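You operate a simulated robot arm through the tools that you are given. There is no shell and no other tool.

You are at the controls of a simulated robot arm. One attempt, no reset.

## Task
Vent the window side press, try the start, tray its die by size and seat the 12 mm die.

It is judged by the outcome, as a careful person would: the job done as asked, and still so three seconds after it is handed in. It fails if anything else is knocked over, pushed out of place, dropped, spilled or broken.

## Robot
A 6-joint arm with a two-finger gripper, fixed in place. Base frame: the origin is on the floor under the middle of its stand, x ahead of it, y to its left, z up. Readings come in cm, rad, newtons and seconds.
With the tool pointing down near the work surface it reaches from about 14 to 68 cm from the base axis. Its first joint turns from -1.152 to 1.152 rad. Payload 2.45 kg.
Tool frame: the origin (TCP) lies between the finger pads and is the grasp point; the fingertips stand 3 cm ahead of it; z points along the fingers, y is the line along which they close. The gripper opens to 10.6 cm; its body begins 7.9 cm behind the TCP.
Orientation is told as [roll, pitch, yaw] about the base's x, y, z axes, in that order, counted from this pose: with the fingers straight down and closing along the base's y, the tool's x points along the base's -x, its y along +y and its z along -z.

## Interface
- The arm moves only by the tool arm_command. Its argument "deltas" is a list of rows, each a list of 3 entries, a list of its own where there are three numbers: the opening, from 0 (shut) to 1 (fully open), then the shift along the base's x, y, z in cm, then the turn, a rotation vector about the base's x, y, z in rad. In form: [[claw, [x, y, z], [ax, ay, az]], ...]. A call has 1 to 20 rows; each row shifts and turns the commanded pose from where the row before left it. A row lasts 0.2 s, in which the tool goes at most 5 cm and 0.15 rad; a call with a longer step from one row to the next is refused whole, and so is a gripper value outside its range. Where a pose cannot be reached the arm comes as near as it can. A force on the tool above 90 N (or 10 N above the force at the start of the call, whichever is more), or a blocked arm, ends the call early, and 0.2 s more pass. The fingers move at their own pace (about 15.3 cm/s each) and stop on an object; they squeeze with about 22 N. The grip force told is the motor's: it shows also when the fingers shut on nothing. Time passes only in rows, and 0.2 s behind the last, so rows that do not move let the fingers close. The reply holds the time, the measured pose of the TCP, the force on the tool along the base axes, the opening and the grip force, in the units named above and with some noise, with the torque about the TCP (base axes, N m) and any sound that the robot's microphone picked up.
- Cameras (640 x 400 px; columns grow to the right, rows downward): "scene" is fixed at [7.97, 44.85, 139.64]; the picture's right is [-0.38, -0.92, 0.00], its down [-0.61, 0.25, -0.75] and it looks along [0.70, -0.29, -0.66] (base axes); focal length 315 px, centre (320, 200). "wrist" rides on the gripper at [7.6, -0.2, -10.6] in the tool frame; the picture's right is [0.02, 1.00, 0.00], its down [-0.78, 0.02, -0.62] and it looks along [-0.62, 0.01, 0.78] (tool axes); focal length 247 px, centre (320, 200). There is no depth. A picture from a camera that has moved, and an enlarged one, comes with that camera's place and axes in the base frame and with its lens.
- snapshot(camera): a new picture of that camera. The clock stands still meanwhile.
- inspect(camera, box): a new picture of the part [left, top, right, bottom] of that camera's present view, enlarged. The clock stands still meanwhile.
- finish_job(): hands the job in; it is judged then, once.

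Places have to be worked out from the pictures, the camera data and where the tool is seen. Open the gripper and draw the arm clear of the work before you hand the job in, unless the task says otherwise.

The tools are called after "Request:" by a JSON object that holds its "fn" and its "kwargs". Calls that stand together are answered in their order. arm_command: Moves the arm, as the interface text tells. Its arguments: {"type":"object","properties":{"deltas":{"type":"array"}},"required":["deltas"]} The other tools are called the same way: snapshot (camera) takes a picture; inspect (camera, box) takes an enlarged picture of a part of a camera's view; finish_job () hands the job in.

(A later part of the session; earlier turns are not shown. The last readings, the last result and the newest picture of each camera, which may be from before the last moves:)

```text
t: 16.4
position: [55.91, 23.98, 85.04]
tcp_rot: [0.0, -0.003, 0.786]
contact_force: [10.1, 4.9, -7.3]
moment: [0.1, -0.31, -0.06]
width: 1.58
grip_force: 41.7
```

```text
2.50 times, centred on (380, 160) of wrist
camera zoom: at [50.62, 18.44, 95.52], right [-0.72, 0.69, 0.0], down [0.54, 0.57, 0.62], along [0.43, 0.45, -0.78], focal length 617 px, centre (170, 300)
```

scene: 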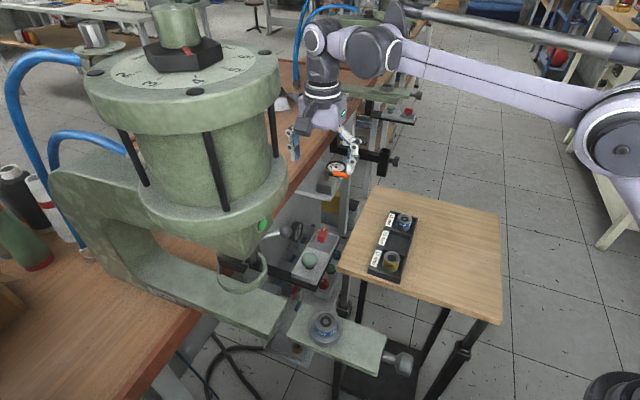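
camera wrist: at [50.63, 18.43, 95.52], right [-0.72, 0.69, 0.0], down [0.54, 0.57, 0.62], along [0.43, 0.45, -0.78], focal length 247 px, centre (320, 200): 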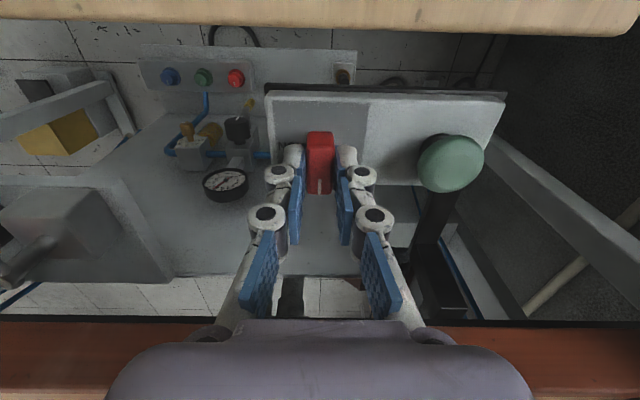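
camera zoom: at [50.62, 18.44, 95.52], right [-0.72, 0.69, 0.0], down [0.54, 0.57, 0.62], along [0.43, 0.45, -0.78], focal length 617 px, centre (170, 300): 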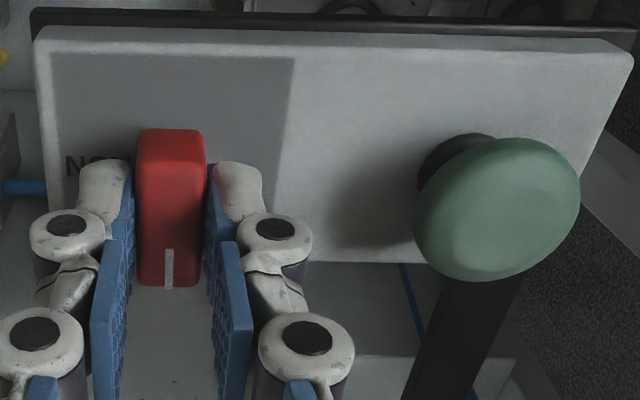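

The knob sits at VENT but the pressure is unchanged; perhaps it has not quite reached its end stop. I turn a little further while watching the torque.

Request:
{"fn": "arm_command", "kwargs": {"deltas": [[0.0, [0, 0, 0], [0, 0, 0.05]], [0.0, [0, 0, 0], [0, 0, 0.05]], [0.0, [0, 0, 0], [0, 0, 0.05]], [0.0, [0, 0, 0], [0, 0, 0]]]}}

Request:
{"fn": "snapshot", "kwargs": {"camera": "wrist"}}

Request:
{"fn": "inspect", "kwargs": {"camera": "wrist", "box": [170, 140, 270, 220]}}

```text
t: 17.4
position: [55.85, 24.01, 85.0]
tcp_rot: [0.002, 0.002, 0.937]
contact_force: [0.8, 0.1, -13.3]
moment: [0.02, -0.08, -1.3]
width: 1.84
grip_force: 43.3
```

```text
taken
camera wrist: at [51.49, 17.67, 95.57], right [-0.82, 0.58, 0.0], down [0.45, 0.64, 0.62], along [0.36, 0.51, -0.78], focal length 247 px, centre (320, 200)
```

wrist: 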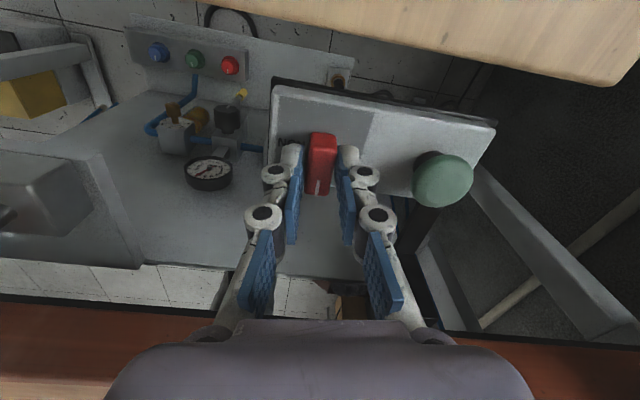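

```text
5.00 times, centred on (220, 180) of wrist
camera zoom: at [51.49, 17.67, 95.57], right [-0.82, 0.58, 0.0], down [0.45, 0.64, 0.62], along [0.36, 0.51, -0.78], focal length 1235 px, centre (820, 300)
```

zoom: 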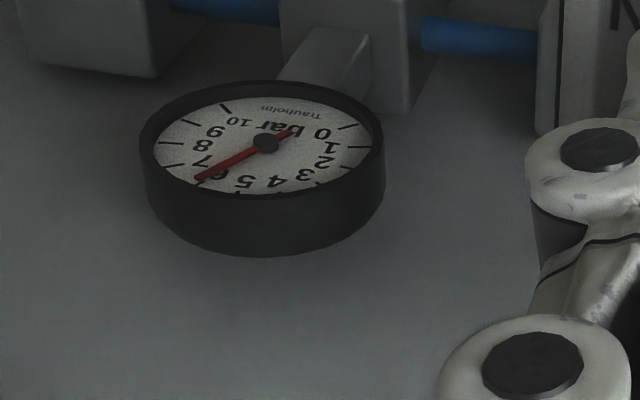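

Torque rose to 1.3 N m: that is the end stop, so I turn back to the stop position without strain. I check both gauges.

Request:
{"fn": "arm_command", "kwargs": {"deltas": [[0.0, [0, 0, 0], [0, 0, -0.05]], [0.0, [0, 0, 0], [0, 0, -0.05]], [0.0, [0, 0, 0], [0, 0, -0.04]], [0.0, [0, 0, 0], [0, 0, 0]]]}}

Request:
{"fn": "inspect", "kwargs": {"camera": "scene", "box": [315, 150, 365, 190]}}

Request:
{"fn": "inspect", "kwargs": {"camera": "wrist", "box": [0, 0, 330, 220]}}

Request:
{"fn": "snapshot", "kwargs": {"camera": "scene"}}

```text
t: 18.4
position: [55.78, 23.84, 85.02]
tcp_rot: [0.001, -0.003, 0.798]
contact_force: [1.8, -0.1, -12.0]
moment: [-0.1, 0.01, -0.32]
width: 1.57
grip_force: 41.6
```

```text
10.00 times, centred on (340, 170) of scene
camera zoom: at [8.0, 44.86, 139.64], right [-0.38, -0.92, 0.0], down [-0.61, 0.25, -0.75], along [0.7, -0.29, -0.66], focal length 3147 px, centre (120, 500)
```

zoom: 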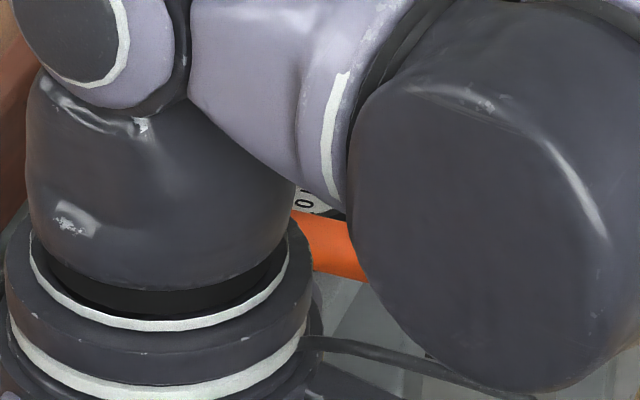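

```text
1.82 times, centred on (165, 110) of wrist
camera zoom: at [50.63, 18.33, 95.59], right [-0.73, 0.68, 0.0], down [0.54, 0.57, 0.62], along [0.42, 0.46, -0.78], focal length 449 px, centre (602, 364)
```

zoom: 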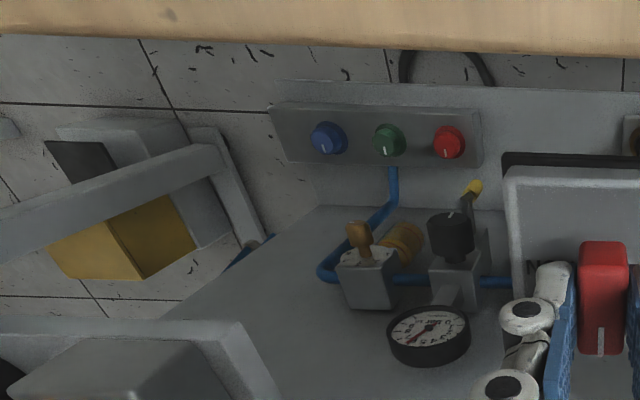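

```text
taken
```

scene: 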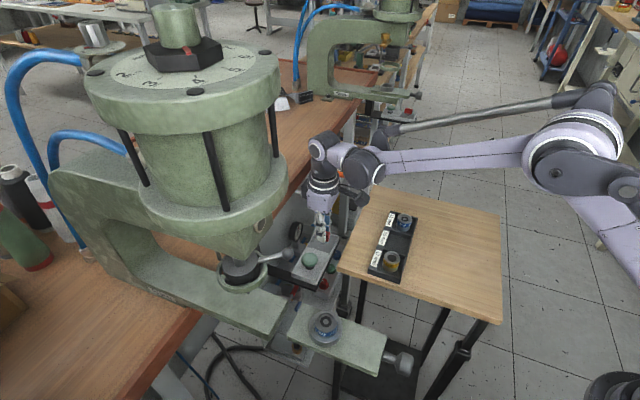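

The green light on the head is now out, and the ram seems lower. I enlarge the press head and the gauge.

Request:
{"fn": "inspect", "kwargs": {"camera": "scene", "box": [200, 200, 320, 310]}}

Request:
{"fn": "inspect", "kwargs": {"camera": "wrist", "box": [190, 150, 260, 210]}}

```text
3.64 times, centred on (260, 255) of scene
camera zoom: at [8.0, 44.86, 139.64], right [-0.38, -0.92, 0.0], down [-0.61, 0.25, -0.75], along [0.7, -0.29, -0.66], focal length 1144 px, centre (538, 0)
```

zoom: 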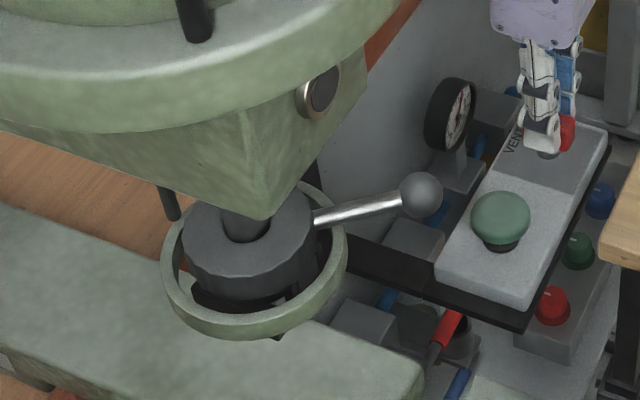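

```text
6.67 times, centred on (225, 180) of wrist
camera zoom: at [50.63, 18.33, 95.59], right [-0.73, 0.68, 0.0], down [0.54, 0.57, 0.62], along [0.42, 0.46, -0.78], focal length 1646 px, centre (953, 333)
```

zoom: 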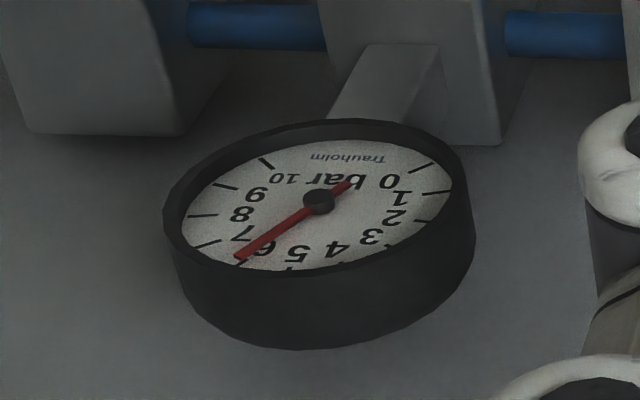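

The pilot lamp on the window side press is out and its ram has sunk, so the press is vented (the gauge is on the supply side). I release the knob straight and rise.

Request:
{"fn": "arm_command", "kwargs": {"deltas": [[0.15, [0, 0, 0], [0, 0, 0]], [0.35, [0, 0, 0], [0, 0, 0]], [0.45, [0, 0, 0], [0, 0, 0]], [0.45, [0, 0, 1.5], [0, 0, 0]], [0.45, [0, 0, 3], [0, 0, 0]], [0.45, [0, 0, 3.5], [0, 0, 0]], [0.45, [0, 0, 0], [0, 0, 0]]]}}

Request:
{"fn": "snapshot", "kwargs": {"camera": "wrist"}}

Request:
{"fn": "inspect", "kwargs": {"camera": "scene", "box": [200, 200, 350, 310]}}

```text
t: 20.0
position: [55.97, 24.07, 92.95]
tcp_rot: [0.002, -0.003, 0.798]
contact_force: [0.2, -0.3, 0.0]
moment: [-0.03, 0.03, 0.01]
width: 4.78
grip_force: 0.1
```

```text
taken
camera wrist: at [50.68, 18.44, 103.54], right [-0.73, 0.68, 0.0], down [0.54, 0.57, 0.62], along [0.42, 0.46, -0.78], focal length 247 px, centre (320, 200)
```

wrist: 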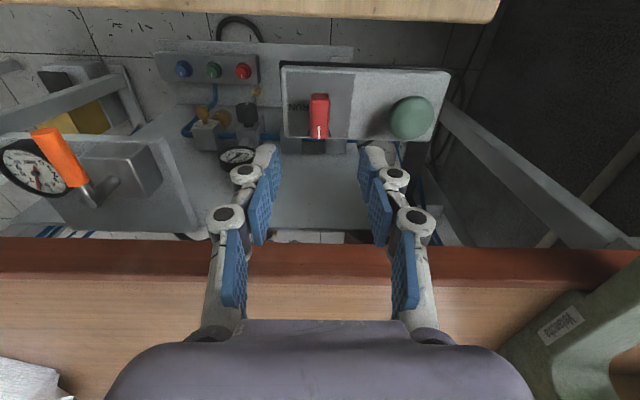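

```text
3.64 times, centred on (275, 255) of scene
camera zoom: at [7.97, 44.85, 139.64], right [-0.38, -0.92, 0.0], down [-0.61, 0.25, -0.75], along [0.7, -0.29, -0.66], focal length 1144 px, centre (484, 0)
```

zoom: 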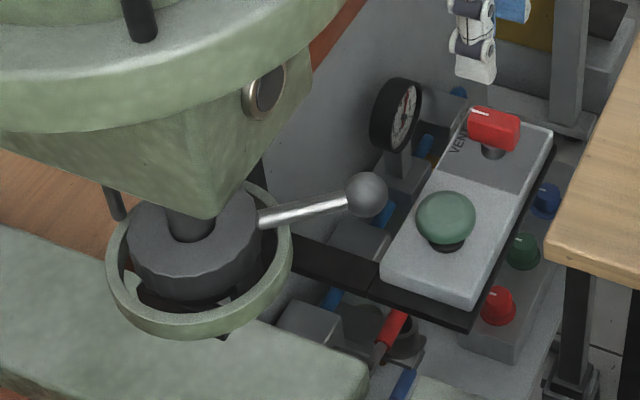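

The knob stays at VENT. Next I try the start: close the fingers and go above the green mushroom button at about (50.2, 29.75).

Request:
{"fn": "arm_command", "kwargs": {"deltas": [[0.2, [-1.5, 1.5, 0], [0, 0, 0]], [0.0, [-2.2, 2.1, 0], [0, 0, 0]], [0.0, [-2.1, 2.1, 0], [0, 0, 0]], [0.0, [0, 0, 0], [0, 0, 0]], [0.0, [0, 0, 0], [0, 0, 0]]]}}

Request:
{"fn": "snapshot", "kwargs": {"camera": "wrist"}}

Request:
{"fn": "inspect", "kwargs": {"camera": "scene", "box": [230, 160, 380, 290]}}

```text
t: 21.2
position: [50.04, 29.67, 93.0]
tcp_rot: [0.001, -0.002, 0.799]
contact_force: [0.5, 0.5, 0.6]
moment: [-0.03, 0.0, -0.02]
width: 0.0
grip_force: 22.1
```

```text
taken
camera wrist: at [44.82, 24.04, 103.54], right [-0.73, 0.68, 0.0], down [0.54, 0.57, 0.62], along [0.42, 0.46, -0.78], focal length 247 px, centre (320, 200)
```

wrist: 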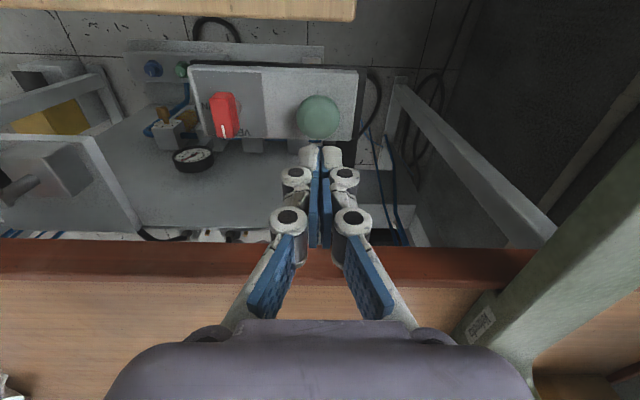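

```text
3.08 times, centred on (305, 225) of scene
camera zoom: at [7.97, 44.86, 139.64], right [-0.38, -0.92, 0.0], down [-0.61, 0.25, -0.75], along [0.7, -0.29, -0.66], focal length 968 px, centre (366, 123)
```

zoom: 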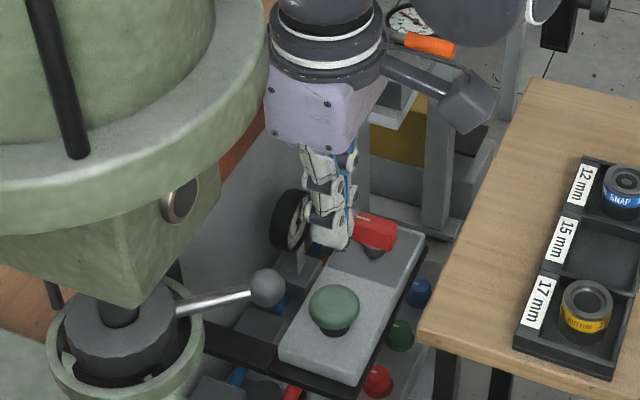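

The button is on the tool axis. I lower to just above it, then press in small steps.

Request:
{"fn": "arm_command", "kwargs": {"deltas": [[0.0, [0, 0, -3], [0, 0, 0]], [0.0, [0, 0, -2.5], [0, 0, 0]], [0.0, [0, 0, -0.5], [0, 0, 0]], [0.0, [0, 0, -0.5], [0, 0, 0]], [0.0, [0, 0, -0.5], [0, 0, 0]], [0.0, [0, 0, 0], [0, 0, 0]]]}}

Request:
{"fn": "inspect", "kwargs": {"camera": "scene", "box": [200, 200, 350, 300]}}

Request:
{"fn": "inspect", "kwargs": {"camera": "wrist", "box": [250, 80, 390, 200]}}

```text
t: 22.6
position: [50.01, 29.52, 85.99]
tcp_rot: [0.003, -0.002, 0.796]
contact_force: [-0.8, 0.9, -0.1]
moment: [0.02, 0.01, -0.01]
width: 0.03
grip_force: 21.3
```

```text
4.00 times, centred on (275, 250) of scene
camera zoom: at [7.97, 44.85, 139.64], right [-0.38, -0.92, 0.0], down [-0.61, 0.25, -0.75], along [0.7, -0.29, -0.66], focal length 1259 px, centre (500, 0)
```

zoom: 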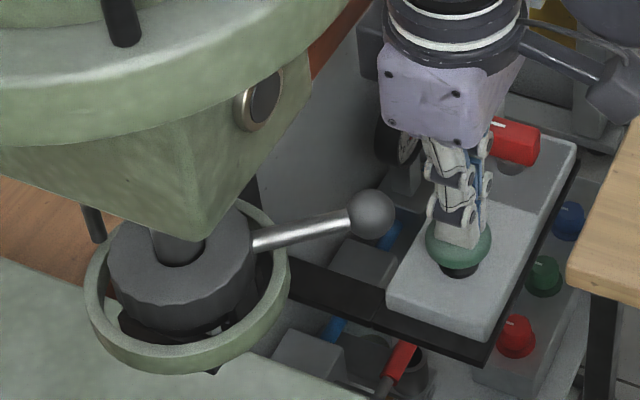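

```text
3.33 times, centred on (320, 140) of wrist
camera zoom: at [44.78, 23.94, 96.52], right [-0.73, 0.68, 0.0], down [0.54, 0.57, 0.62], along [0.42, 0.46, -0.78], focal length 823 px, centre (320, 400)
```

zoom: 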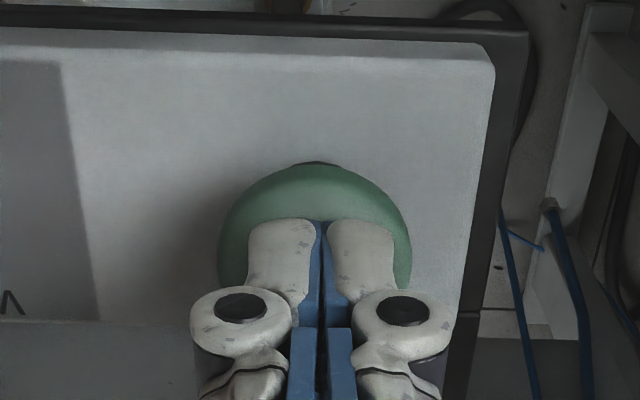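

Tips (z≈83.0) are right over the cap, not touching yet. I press on in 0.3 cm steps.

Request:
{"fn": "arm_command", "kwargs": {"deltas": [[0.0, [0, 0, -0.3], [0, 0, 0]], [0.0, [0, 0, -0.3], [0, 0, 0]], [0.0, [0, 0, -0.3], [0, 0, 0]], [0.0, [0, 0, 0], [0, 0, 0]]]}}

Request:
{"fn": "inspect", "kwargs": {"camera": "scene", "box": [200, 200, 350, 300]}}

```text
t: 23.6
position: [50.13, 29.69, 85.1]
tcp_rot: [0.004, -0.001, 0.796]
contact_force: [1.5, -0.8, 2.9]
moment: [-0.02, -0.04, 0.0]
width: 0.0
grip_force: 28.6
```

```text
4.00 times, centred on (275, 250) of scene
camera zoom: at [7.97, 44.85, 139.64], right [-0.38, -0.92, 0.0], down [-0.61, 0.25, -0.75], along [0.7, -0.29, -0.66], focal length 1259 px, centre (500, 0)
```

zoom: 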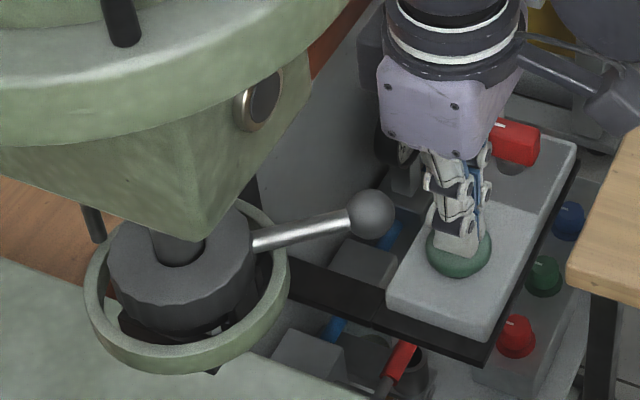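

Contact (about 3 N up) and the cap is going down. I press further until it bottoms.

Request:
{"fn": "arm_command", "kwargs": {"deltas": [[0.0, [0, 0, -0.2], [0, 0, 0]], [0.0, [0, 0, -0.2], [0, 0, 0]], [0.0, [0, 0, 0], [0, 0, 0]]]}}

Request:
{"fn": "inspect", "kwargs": {"camera": "scene", "box": [200, 200, 350, 300]}}

```text
t: 24.4
position: [50.1, 29.62, 84.73]
tcp_rot: [0.003, -0.002, 0.798]
contact_force: [-0.2, -1.8, 4.3]
moment: [-0.01, -0.05, 0.0]
width: 0.0
grip_force: 28.3
heard: click
```

```text
4.00 times, centred on (275, 250) of scene
camera zoom: at [7.97, 44.85, 139.64], right [-0.38, -0.92, 0.0], down [-0.61, 0.25, -0.75], along [0.7, -0.29, -0.66], focal length 1259 px, centre (500, 0)
```

zoom: 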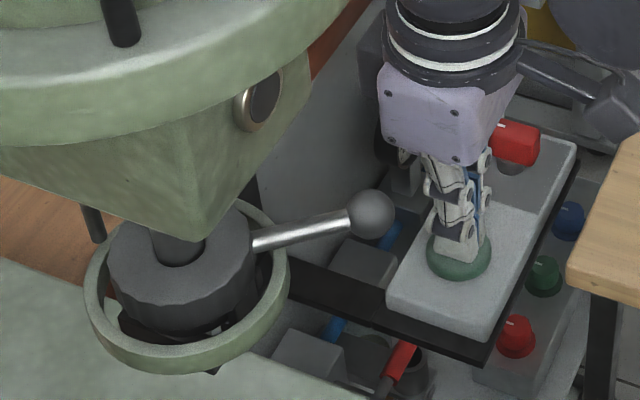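

A click was heard and the press stayed dead: the start has been tried. I lift off the button and check it springs back.

Request:
{"fn": "arm_command", "kwargs": {"deltas": [[0.0, [0, 0, 1], [0, 0, 0]], [0.0, [0, 0, 3], [0, 0, 0]], [0.0, [0, 0, 4], [0, 0, 0]], [0.0, [0, 0, 4], [0, 0, 0]], [0.0, [-2, -2, 4], [0, 0, 0]], [0.0, [-2, -2, 4], [0, 0, 0]], [0.0, [0, 0, 0], [0, 0, 0]]]}}

Request:
{"fn": "snapshot", "kwargs": {"camera": "scene"}}

Request:
{"fn": "snapshot", "kwargs": {"camera": "wrist"}}

Request:
{"fn": "inspect", "kwargs": {"camera": "scene", "box": [360, 190, 440, 290]}}

```text
t: 26.0
position: [46.25, 25.52, 104.63]
tcp_rot: [0.002, -0.001, 0.798]
contact_force: [-0.7, -0.2, 0.4]
moment: [0.04, -0.02, 0.03]
width: 0.0
grip_force: 28.7
```

```text
taken
```

scene: 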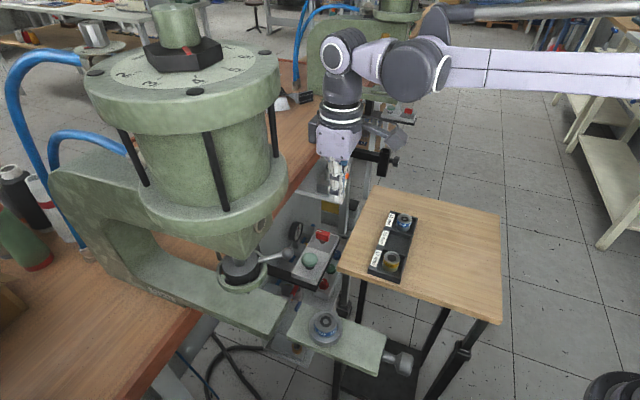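

```text
taken
camera wrist: at [41.06, 19.83, 115.24], right [-0.73, 0.68, 0.0], down [0.54, 0.57, 0.62], along [0.42, 0.46, -0.78], focal length 247 px, centre (320, 200)
```

wrist: 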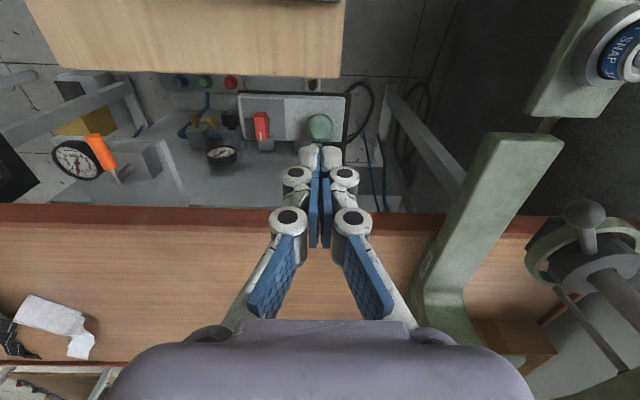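

```text
4.00 times, centred on (400, 240) of scene
camera zoom: at [7.97, 44.85, 139.64], right [-0.38, -0.92, 0.0], down [-0.61, 0.25, -0.75], along [0.7, -0.29, -0.66], focal length 1259 px, centre (0, 40)
```

zoom: 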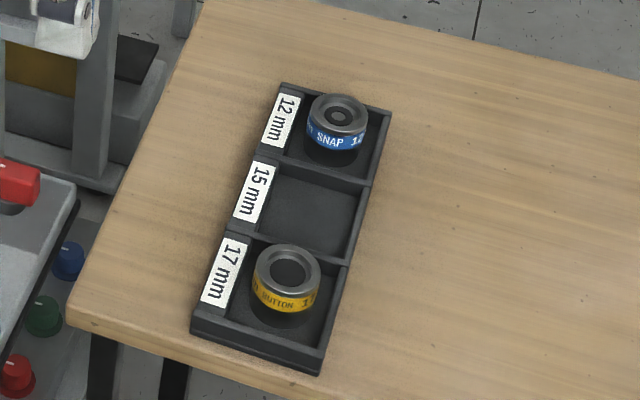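

The button is back up, the press dead, the knob at VENT. Now I go for the seated 15 mm die: I back away from the press and approach the slide from its outer end at safe height to look at it.

Request:
{"fn": "arm_command", "kwargs": {"deltas": [[0.0, [-3.3, -3.2, 2], [0, 0, 0]], [0.0, [-3.3, -3.2, 2], [0, 0, 0]], [0.2, [-3.25, -3.2, 1.4], [0, 0, 0]], [0.5, [-3.3, 3.3, 0], [0, 0, 0]], [0.5, [-3.3, 3.3, 0], [0, 0, 0]], [0.5, [-3.3, 3.3, 0], [0, 0, 0]], [0.5, [-3.3, 3.3, 0], [0, 0, 0]], [0.5, [-1, 1, 0], [0, 0, 0]], [0.5, [0, 0, 0], [0, 0, 0]]]}}

Request:
{"fn": "snapshot", "kwargs": {"camera": "scene"}}

Request:
{"fn": "snapshot", "kwargs": {"camera": "wrist"}}

```text
refused: row 1 steps farther than a row can; nothing moved
```

```text
taken
```

scene: 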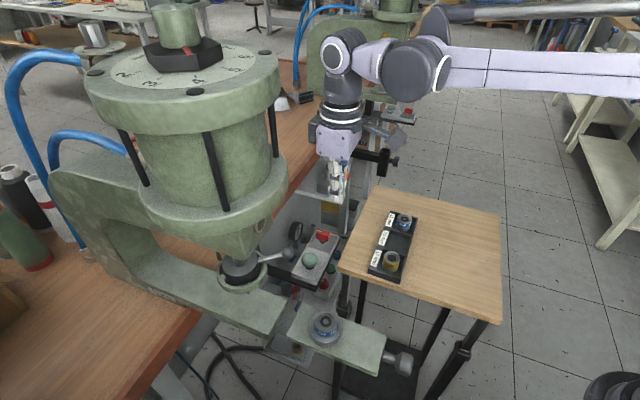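

```text
taken
camera wrist: at [41.06, 19.83, 115.24], right [-0.73, 0.68, 0.0], down [0.54, 0.57, 0.62], along [0.42, 0.46, -0.78], focal length 247 px, centre (320, 200)
```

wrist: 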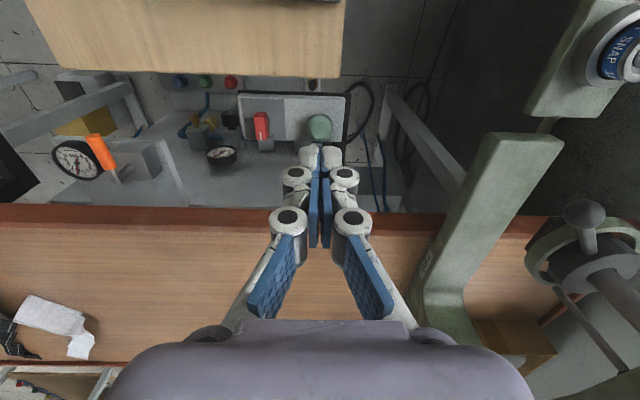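

The first row was just over 5 cm, so nothing moved; I repeat it with shorter steps.

Request:
{"fn": "arm_command", "kwargs": {"deltas": [[0.0, [-2.5, -2.4, 1.4], [0, 0, 0]], [0.0, [-2.5, -2.4, 1.4], [0, 0, 0]], [0.0, [-2.5, -2.4, 1.4], [0, 0, 0]], [0.2, [-2.4, -2.4, 1.2], [0, 0, 0]], [0.5, [-2.9, 2.9, 0], [0, 0, 0]], [0.5, [-2.9, 2.9, 0], [0, 0, 0]], [0.5, [-2.9, 2.9, 0], [0, 0, 0]], [0.5, [-2.9, 2.9, 0], [0, 0, 0]], [0.5, [-2.6, 2.5, 0], [0, 0, 0]], [0.5, [0, 0, 0], [0, 0, 0]]]}}

Request:
{"fn": "snapshot", "kwargs": {"camera": "scene"}}

Request:
{"fn": "snapshot", "kwargs": {"camera": "wrist"}}

```text
t: 28.2
position: [22.1, 30.37, 110.11]
tcp_rot: [0.002, -0.003, 0.798]
contact_force: [-0.1, -0.7, 0.4]
moment: [0.03, 0.01, 0.03]
width: 5.27
grip_force: 0.0
```

```text
taken
```

scene: 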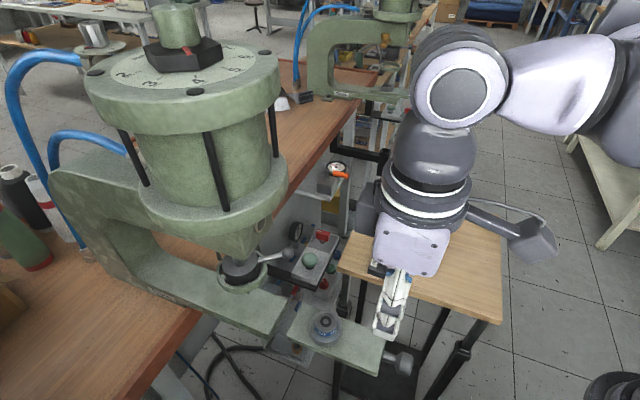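

```text
taken
camera wrist: at [16.82, 24.76, 120.73], right [-0.73, 0.68, 0.0], down [0.54, 0.57, 0.62], along [0.42, 0.46, -0.78], focal length 247 px, centre (320, 200)
```

wrist: 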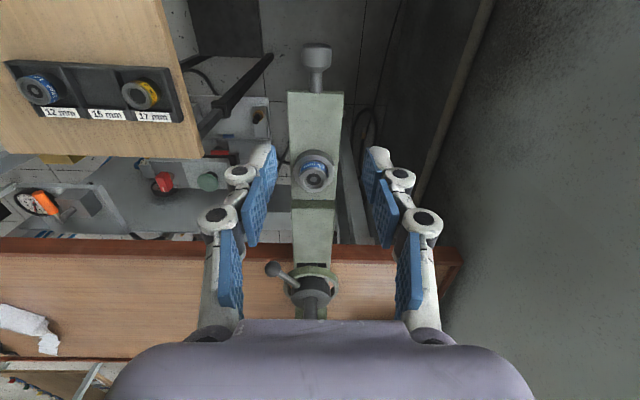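

The view is straight along the slide with the die ahead. I enlarge the die, its seat and the tray for measurements.

Request:
{"fn": "inspect", "kwargs": {"camera": "wrist", "box": [275, 80, 355, 220]}}

Request:
{"fn": "inspect", "kwargs": {"camera": "wrist", "box": [0, 50, 190, 140]}}

Request:
{"fn": "inspect", "kwargs": {"camera": "wrist", "box": [250, 220, 380, 330]}}

Request:
{"fn": "inspect", "kwargs": {"camera": "scene", "box": [290, 290, 360, 350]}}

```text
2.86 times, centred on (315, 150) of wrist
camera zoom: at [16.82, 24.76, 120.73], right [-0.73, 0.68, 0.0], down [0.54, 0.57, 0.62], along [0.42, 0.46, -0.78], focal length 706 px, centre (334, 343)
```

zoom: 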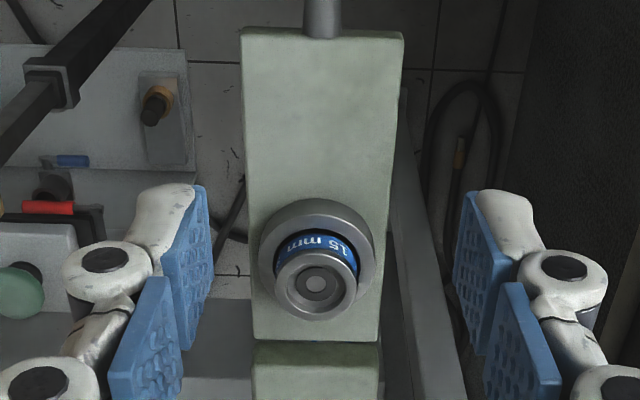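

```text
3.37 times, centred on (95, 95) of wrist
camera zoom: at [16.82, 24.76, 120.73], right [-0.73, 0.68, 0.0], down [0.54, 0.57, 0.62], along [0.42, 0.46, -0.78], focal length 832 px, centre (1078, 554)
```

zoom: 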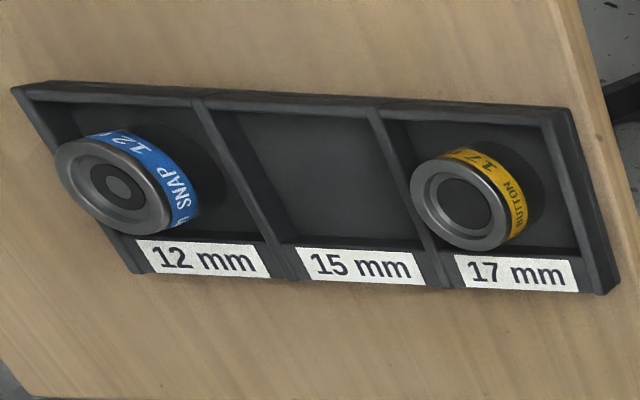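

```text
3.64 times, centred on (315, 275) of wrist
camera zoom: at [16.82, 24.76, 120.73], right [-0.73, 0.68, 0.0], down [0.54, 0.57, 0.62], along [0.42, 0.46, -0.78], focal length 898 px, centre (338, -73)
```

zoom: 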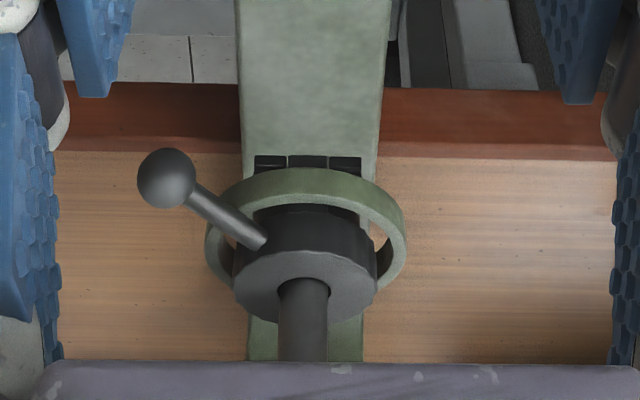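

```text
6.67 times, centred on (325, 320) of scene
camera zoom: at [7.97, 44.86, 139.64], right [-0.38, -0.92, 0.0], down [-0.61, 0.25, -0.75], along [0.7, -0.29, -0.66], focal length 2098 px, centre (287, -600)
```

zoom: 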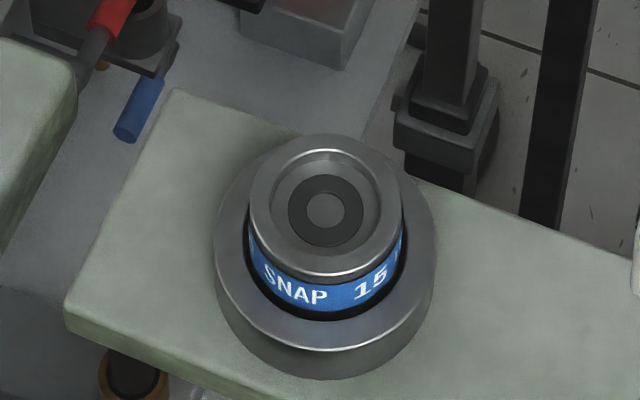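

Die top centre is at (28.1, 35.6, 97.5), about 3.3 cm across, in a 4.8 cm ring; bands read SNAP 15 mm here, SNAP 12 and BUTTON 17 in the tray. To keep the wrist clear of the press head I tilt the tool 0.2 rad outward about the closing line and move over the die, still 7 cm high.

Request:
{"fn": "arm_command", "kwargs": {"deltas": [[0.5, [1.9, 1.65, 0], [0.0716, -0.0698, 0]], [0.5, [1.9, 1.65, -1], [0.0716, -0.0698, 0]], [0.5, [1.83, 1.62, -2.1], [0, 0, 0]], [0.5, [0, 0, 0], [0, 0, 0]]]}}

Request:
{"fn": "snapshot", "kwargs": {"camera": "scene"}}

Request:
{"fn": "snapshot", "kwargs": {"camera": "wrist"}}

```text
t: 29.2
position: [27.5, 35.08, 106.81]
tcp_rot: [0.002, -0.201, 0.796]
contact_force: [0.1, 0.2, 0.4]
moment: [0.02, 0.01, -0.01]
width: 5.31
grip_force: 0.1
```

```text
taken
```

scene: 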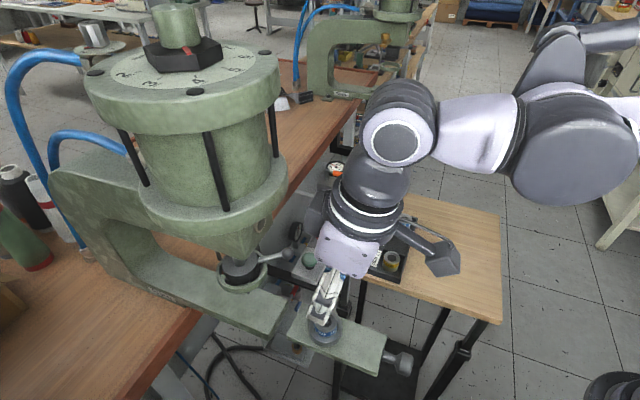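

```text
taken
camera wrist: at [20.96, 28.13, 115.67], right [-0.73, 0.68, 0.0], down [0.44, 0.47, 0.77], along [0.52, 0.56, -0.64], focal length 247 px, centre (320, 200)
```

wrist: 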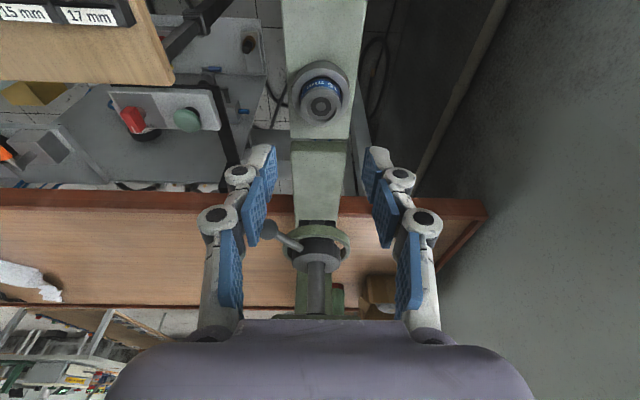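

Lateral alignment is good and the wrist is clear of the head. I enlarge to verify the die position before descending.

Request:
{"fn": "inspect", "kwargs": {"camera": "wrist", "box": [270, 40, 370, 160]}}

Request:
{"fn": "inspect", "kwargs": {"camera": "scene", "box": [280, 220, 400, 350]}}

```text
3.33 times, centred on (320, 100) of wrist
camera zoom: at [20.96, 28.13, 115.67], right [-0.73, 0.68, 0.0], down [0.44, 0.47, 0.77], along [0.52, 0.56, -0.64], focal length 823 px, centre (320, 533)
```

zoom: 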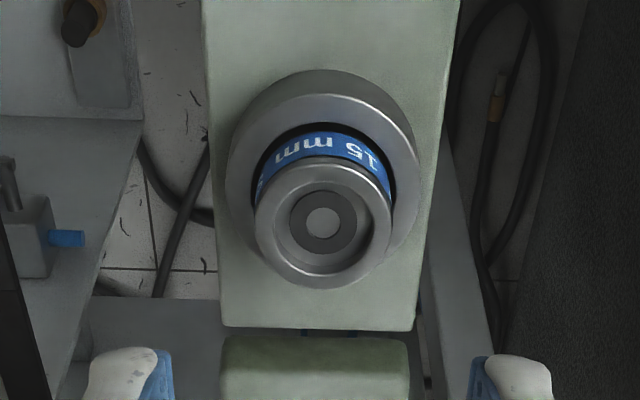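

```text
3.08 times, centred on (340, 285) of scene
camera zoom: at [7.97, 44.85, 139.64], right [-0.38, -0.92, 0.0], down [-0.61, 0.25, -0.75], along [0.7, -0.29, -0.66], focal length 968 px, centre (258, -62)
```

zoom: 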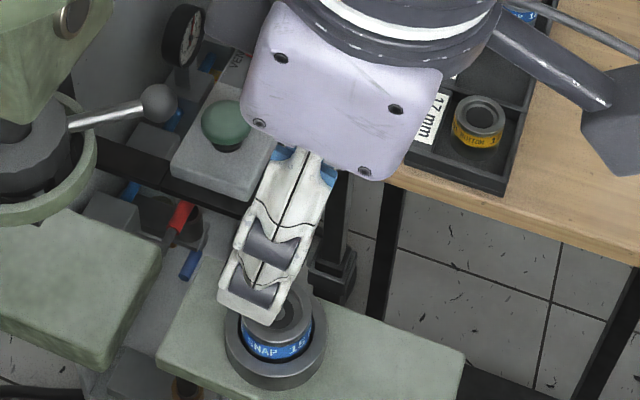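

The die sits 0.67 cm ahead of the TCP with negligible sideways offset. I descend to just above the die top first.

Request:
{"fn": "arm_command", "kwargs": {"deltas": [[0.5, [0.12, 0.12, -2], [0, 0, 0]], [0.5, [0, 0, -2], [0, 0, 0]], [0.5, [0, 0, -1.2], [0, 0, 0]], [0.5, [0, 0, 0], [0, 0, 0]]]}}

Request:
{"fn": "snapshot", "kwargs": {"camera": "wrist"}}

Request:
{"fn": "inspect", "kwargs": {"camera": "scene", "box": [280, 220, 400, 350]}}

```text
t: 30.2
position: [27.46, 35.31, 101.8]
tcp_rot: [0.001, -0.201, 0.798]
contact_force: [-1.1, 0.4, -0.4]
moment: [0.04, 0.03, -0.02]
width: 5.29
grip_force: 0.0
```

```text
taken
camera wrist: at [20.91, 28.27, 110.6], right [-0.73, 0.68, 0.0], down [0.44, 0.47, 0.77], along [0.52, 0.56, -0.64], focal length 247 px, centre (320, 200)
```

wrist: 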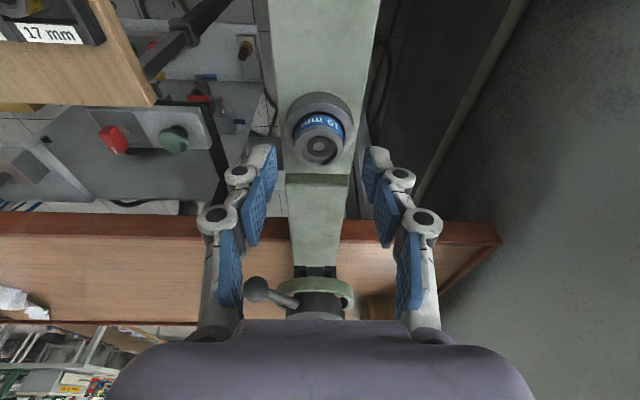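

```text
3.08 times, centred on (340, 285) of scene
camera zoom: at [7.97, 44.85, 139.64], right [-0.38, -0.92, 0.0], down [-0.61, 0.25, -0.75], along [0.7, -0.29, -0.66], focal length 968 px, centre (258, -62)
```

zoom: 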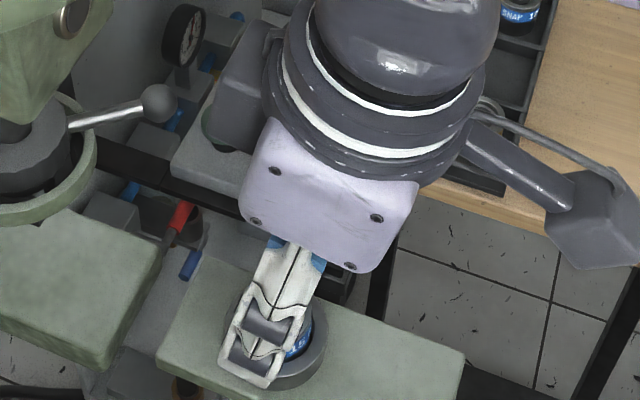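

Tips are about 1.4 cm above the die top, well centred. I go down the last 1.95 cm and close.

Request:
{"fn": "arm_command", "kwargs": {"deltas": [[0.5, [0.12, 0.12, -1], [0, 0, 0]], [0.5, [0, 0, -0.9], [0, 0, 0]], [0.5, [0, 0, 0], [0, 0, 0]], [0.35, [0, 0, 0], [0, 0, 0]], [0.2, [0, 0, 0], [0, 0, 0]], [0.2, [0, 0, 0], [0, 0, 0]], [0.2, [0, 0, 0], [0, 0, 0]]]}}

Request:
{"fn": "snapshot", "kwargs": {"camera": "wrist"}}

Request:
{"fn": "inspect", "kwargs": {"camera": "scene", "box": [280, 220, 400, 350]}}

```text
t: 31.8
position: [27.59, 35.34, 99.95]
tcp_rot: [0.001, -0.201, 0.798]
contact_force: [-0.1, 1.6, 0.7]
moment: [0.0, -0.06, 0.0]
width: 3.15
grip_force: 21.9
```

```text
taken
camera wrist: at [21.21, 28.31, 108.76], right [-0.73, 0.68, 0.0], down [0.44, 0.47, 0.77], along [0.52, 0.56, -0.64], focal length 247 px, centre (320, 200)
```

wrist: 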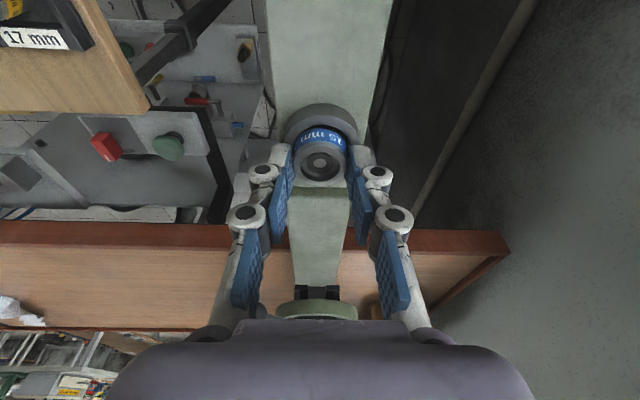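

```text
3.08 times, centred on (340, 285) of scene
camera zoom: at [7.97, 44.86, 139.64], right [-0.38, -0.92, 0.0], down [-0.61, 0.25, -0.75], along [0.7, -0.29, -0.66], focal length 968 px, centre (258, -62)
```

zoom: 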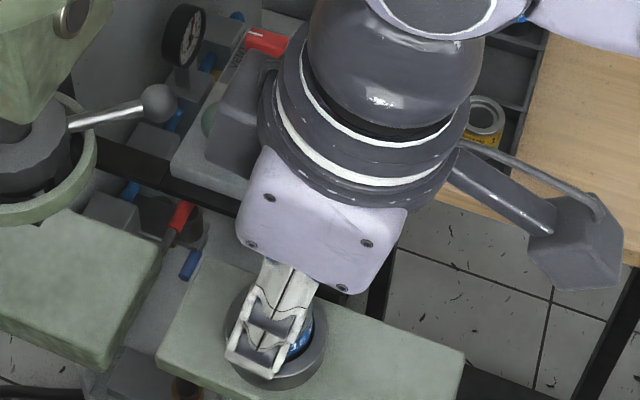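

The fingers closed on the die at 3.15 cm. I lift slowly, straight up, watching the force.

Request:
{"fn": "arm_command", "kwargs": {"deltas": [[0.1, [0, 0, 0], [0, 0, 0]], [0.1, [0, 0, 0.3], [0, 0, 0]], [0.1, [0, 0, 0.5], [0, 0, 0]], [0.1, [0, 0, 0.7], [0, 0, 0]], [0.1, [0, 0, 0], [0, 0, 0]]]}}

Request:
{"fn": "inspect", "kwargs": {"camera": "wrist", "box": [260, 80, 380, 220]}}

Request:
{"fn": "inspect", "kwargs": {"camera": "scene", "box": [280, 270, 380, 350]}}

```text
t: 33.0
position: [27.83, 35.3, 101.45]
tcp_rot: [0.003, -0.202, 0.799]
contact_force: [-0.4, 0.4, -1.5]
moment: [-0.01, 0.01, 0.0]
width: 3.14
grip_force: 21.6
```

```text
2.86 times, centred on (320, 150) of wrist
camera zoom: at [21.28, 28.34, 110.23], right [-0.73, 0.68, 0.0], down [0.44, 0.47, 0.77], along [0.52, 0.56, -0.64], focal length 706 px, centre (320, 343)
```

zoom: 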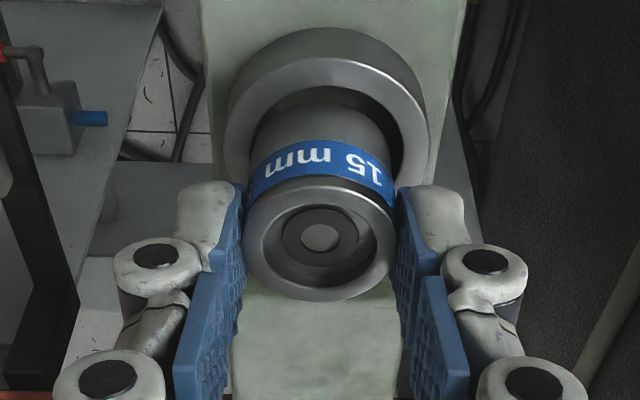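

```text
5.00 times, centred on (330, 310) of scene
camera zoom: at [7.97, 44.86, 139.64], right [-0.38, -0.92, 0.0], down [-0.61, 0.25, -0.75], along [0.7, -0.29, -0.66], focal length 1574 px, centre (270, -350)
```

zoom: 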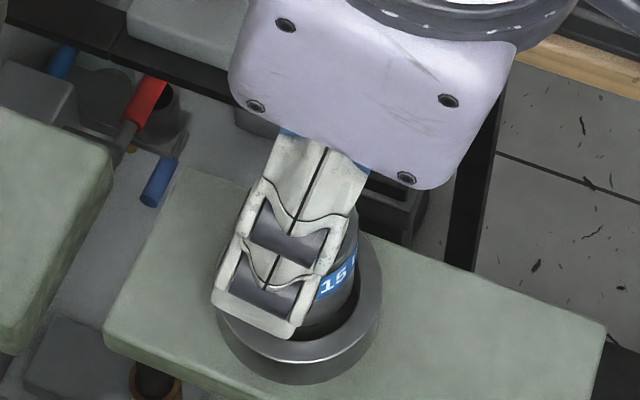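

The die comes out straight with about 1.5 N of weight. I lift it clear another 4 cm and look.

Request:
{"fn": "arm_command", "kwargs": {"deltas": [[0.1, [0, 0, 1], [0, 0, 0]], [0.1, [0, 0, 1.5], [0, 0, 0]], [0.1, [0, 0, 1.5], [0, 0, 0]], [0.1, [0, 0, 0], [0, 0, 0]]]}}

Request:
{"fn": "snapshot", "kwargs": {"camera": "wrist"}}

Request:
{"fn": "inspect", "kwargs": {"camera": "scene", "box": [270, 240, 390, 350]}}

```text
t: 34.0
position: [27.66, 35.23, 105.42]
tcp_rot: [0.002, -0.202, 0.798]
contact_force: [-0.6, -0.5, -1.3]
moment: [0.04, 0.03, 0.01]
width: 3.14
grip_force: 21.8
```

```text
taken
camera wrist: at [21.27, 28.24, 114.24], right [-0.73, 0.68, 0.0], down [0.44, 0.47, 0.77], along [0.52, 0.56, -0.64], focal length 247 px, centre (320, 200)
```

wrist: 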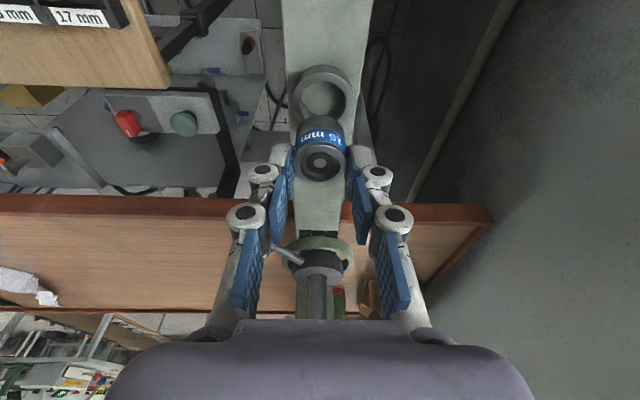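

```text
3.64 times, centred on (330, 295) of scene
camera zoom: at [7.97, 44.86, 139.64], right [-0.38, -0.92, 0.0], down [-0.61, 0.25, -0.75], along [0.7, -0.29, -0.66], focal length 1144 px, centre (284, -146)
```

zoom: 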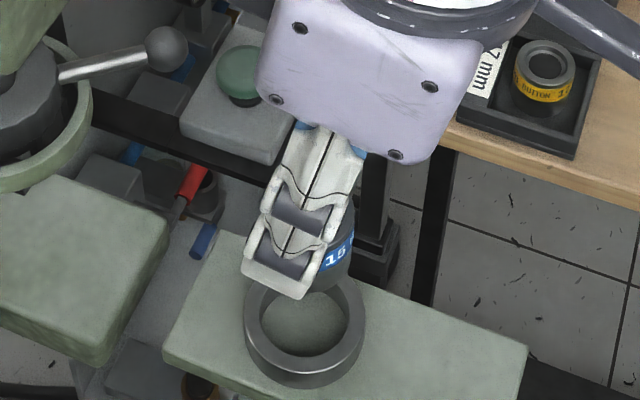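

The die is free and the empty seat ring is visible. I measure the seat and the held die.

Request:
{"fn": "inspect", "kwargs": {"camera": "scene", "box": [300, 300, 350, 345]}}

Request:
{"fn": "inspect", "kwargs": {"camera": "wrist", "box": [270, 50, 370, 200]}}

```text
8.89 times, centred on (325, 322) of scene
camera zoom: at [7.97, 44.86, 139.64], right [-0.38, -0.92, 0.0], down [-0.61, 0.25, -0.75], along [0.7, -0.29, -0.66], focal length 2798 px, centre (276, -889)
```

zoom: 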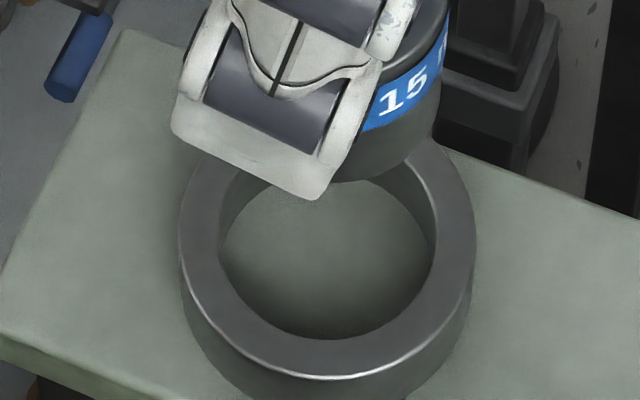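

```text
2.67 times, centred on (320, 125) of wrist
camera zoom: at [21.27, 28.24, 114.24], right [-0.73, 0.68, 0.0], down [0.44, 0.47, 0.77], along [0.52, 0.56, -0.64], focal length 659 px, centre (320, 400)
```

zoom: 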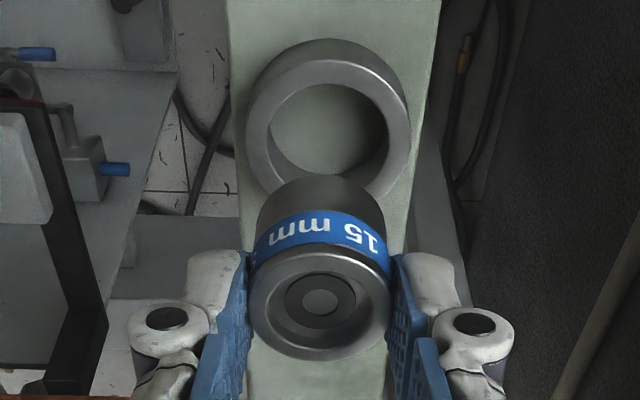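

Ring top is at z≈96.0 (inner ≈3.5 cm), the die about 2.8 cm tall. I carry the die outward and over to the tray's empty 15 mm cell, staying high.

Request:
{"fn": "arm_command", "kwargs": {"deltas": [[0.1, [-1, -1, 1.5], [0, 0, 0]], [0.1, [-1, -1, 0.5], [0, 0, 0]], [0.1, [2.2, -2.6, 0], [0, 0, 0]], [0.1, [2.5, -3.0, 0], [0, 0, 0]], [0.1, [2.5, -3.0, 0], [0, 0, 0]], [0.1, [2.5, -3.0, 0], [0, 0, 0]], [0.1, [2.5, -3.0, 0], [0, 0, 0]], [0.1, [2.5, -3.0, 0], [0, 0, 0]], [0.1, [2.5, -3.0, 0], [0, 0, 0]], [0.1, [2.0, -2.4, 0], [0, 0, 0]], [0.1, [0, 0, 0], [0, 0, 0]]]}}

Request:
{"fn": "snapshot", "kwargs": {"camera": "wrist"}}

Request:
{"fn": "snapshot", "kwargs": {"camera": "scene"}}

```text
t: 36.4
position: [45.08, 10.49, 107.29]
tcp_rot: [0.002, -0.202, 0.798]
contact_force: [-0.1, 0.9, -1.8]
moment: [-0.01, -0.01, -0.01]
width: 3.14
grip_force: 22.2
```

```text
taken
camera wrist: at [38.6, 3.43, 116.17], right [-0.73, 0.68, 0.0], down [0.44, 0.47, 0.77], along [0.52, 0.56, -0.64], focal length 247 px, centre (320, 200)
```

wrist: 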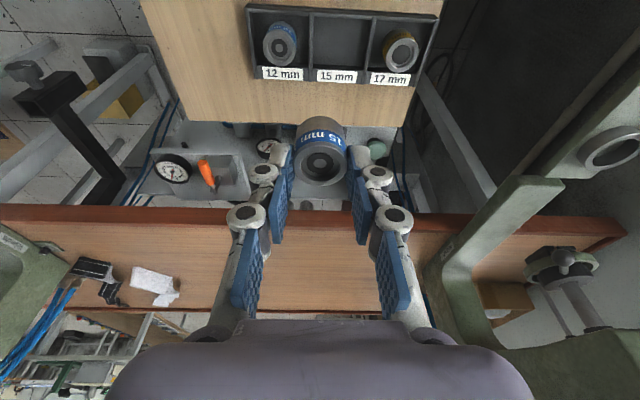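

```text
taken
```

scene: 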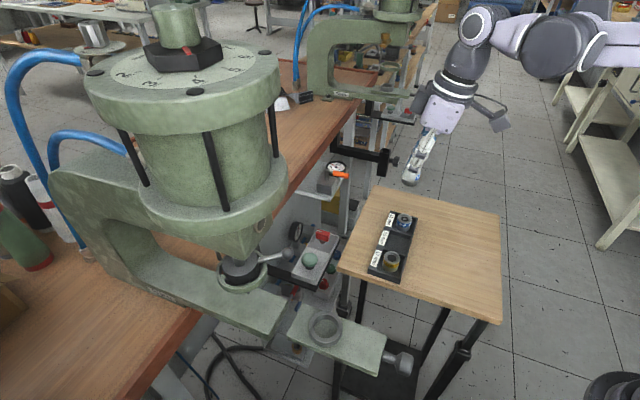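

The die is held firmly over the table. I enlarge the tray in both cameras to locate the 15 mm cell accurately.

Request:
{"fn": "inspect", "kwargs": {"camera": "wrist", "box": [240, 0, 450, 110]}}

Request:
{"fn": "inspect", "kwargs": {"camera": "scene", "box": [360, 200, 425, 290]}}

```text
3.05 times, centred on (345, 55) of wrist
camera zoom: at [38.6, 3.43, 116.17], right [-0.73, 0.68, 0.0], down [0.44, 0.47, 0.77], along [0.52, 0.56, -0.64], focal length 753 px, centre (244, 642)
```

zoom: 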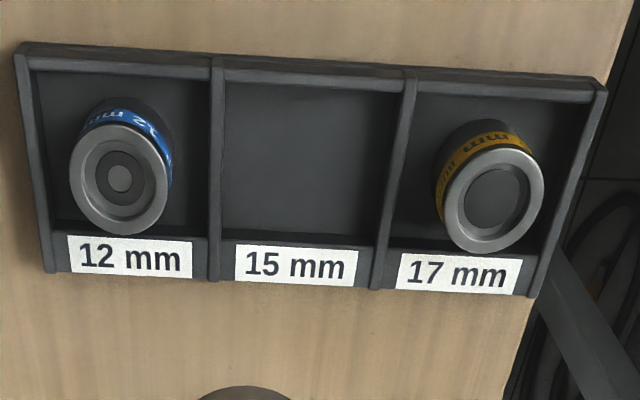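

```text
4.44 times, centred on (392, 245) of scene
camera zoom: at [7.98, 44.85, 139.64], right [-0.38, -0.92, 0.0], down [-0.61, 0.25, -0.75], along [0.7, -0.29, -0.66], focal length 1399 px, centre (-2, 0)
```

zoom: 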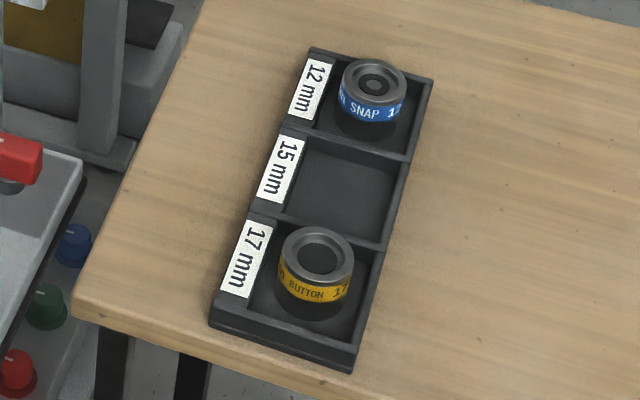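

From this view: 12 mm die top ≈(48.2, 7.3, 88.4), 17 mm die top ≈(39.3, 16.2, 89), empty cell centre ≈(43.8, 11.7), floor ≈86. I move over the cell and come down to about 5 cm above its floor for a check.

Request:
{"fn": "arm_command", "kwargs": {"deltas": [[0.1, [-0.8, 0.43, -2.5], [0, 0, 0]], [0.1, [-0.8, 0.43, -3], [0, 0, 0]], [0.1, [0, 0, -3], [0, 0, 0]], [0.1, [0, 0, -2], [0, 0, 0]], [0.1, [0, 0, 0], [0, 0, 0]]]}}

Request:
{"fn": "snapshot", "kwargs": {"camera": "wrist"}}

Request:
{"fn": "inspect", "kwargs": {"camera": "scene", "box": [340, 160, 460, 290]}}

```text
t: 37.6
position: [43.4, 11.51, 97.0]
tcp_rot: [0.003, -0.2, 0.798]
contact_force: [-0.7, 0.0, -1.5]
moment: [0.01, 0.01, 0.0]
width: 3.13
grip_force: 22.1
```

```text
taken
camera wrist: at [36.84, 4.33, 105.85], right [-0.73, 0.68, 0.0], down [0.44, 0.47, 0.77], along [0.52, 0.56, -0.64], focal length 247 px, centre (320, 200)
```

wrist: 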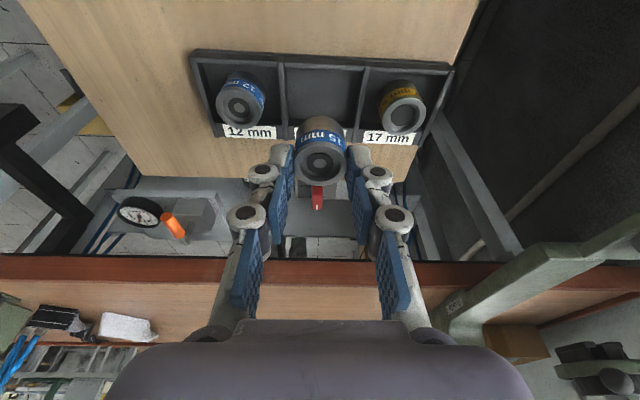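

```text
3.08 times, centred on (400, 225) of scene
camera zoom: at [7.97, 44.86, 139.64], right [-0.38, -0.92, 0.0], down [-0.61, 0.25, -0.75], along [0.7, -0.29, -0.66], focal length 968 px, centre (74, 123)
```

zoom: 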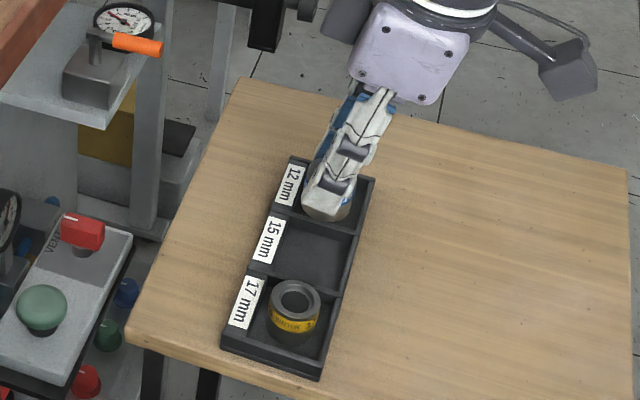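

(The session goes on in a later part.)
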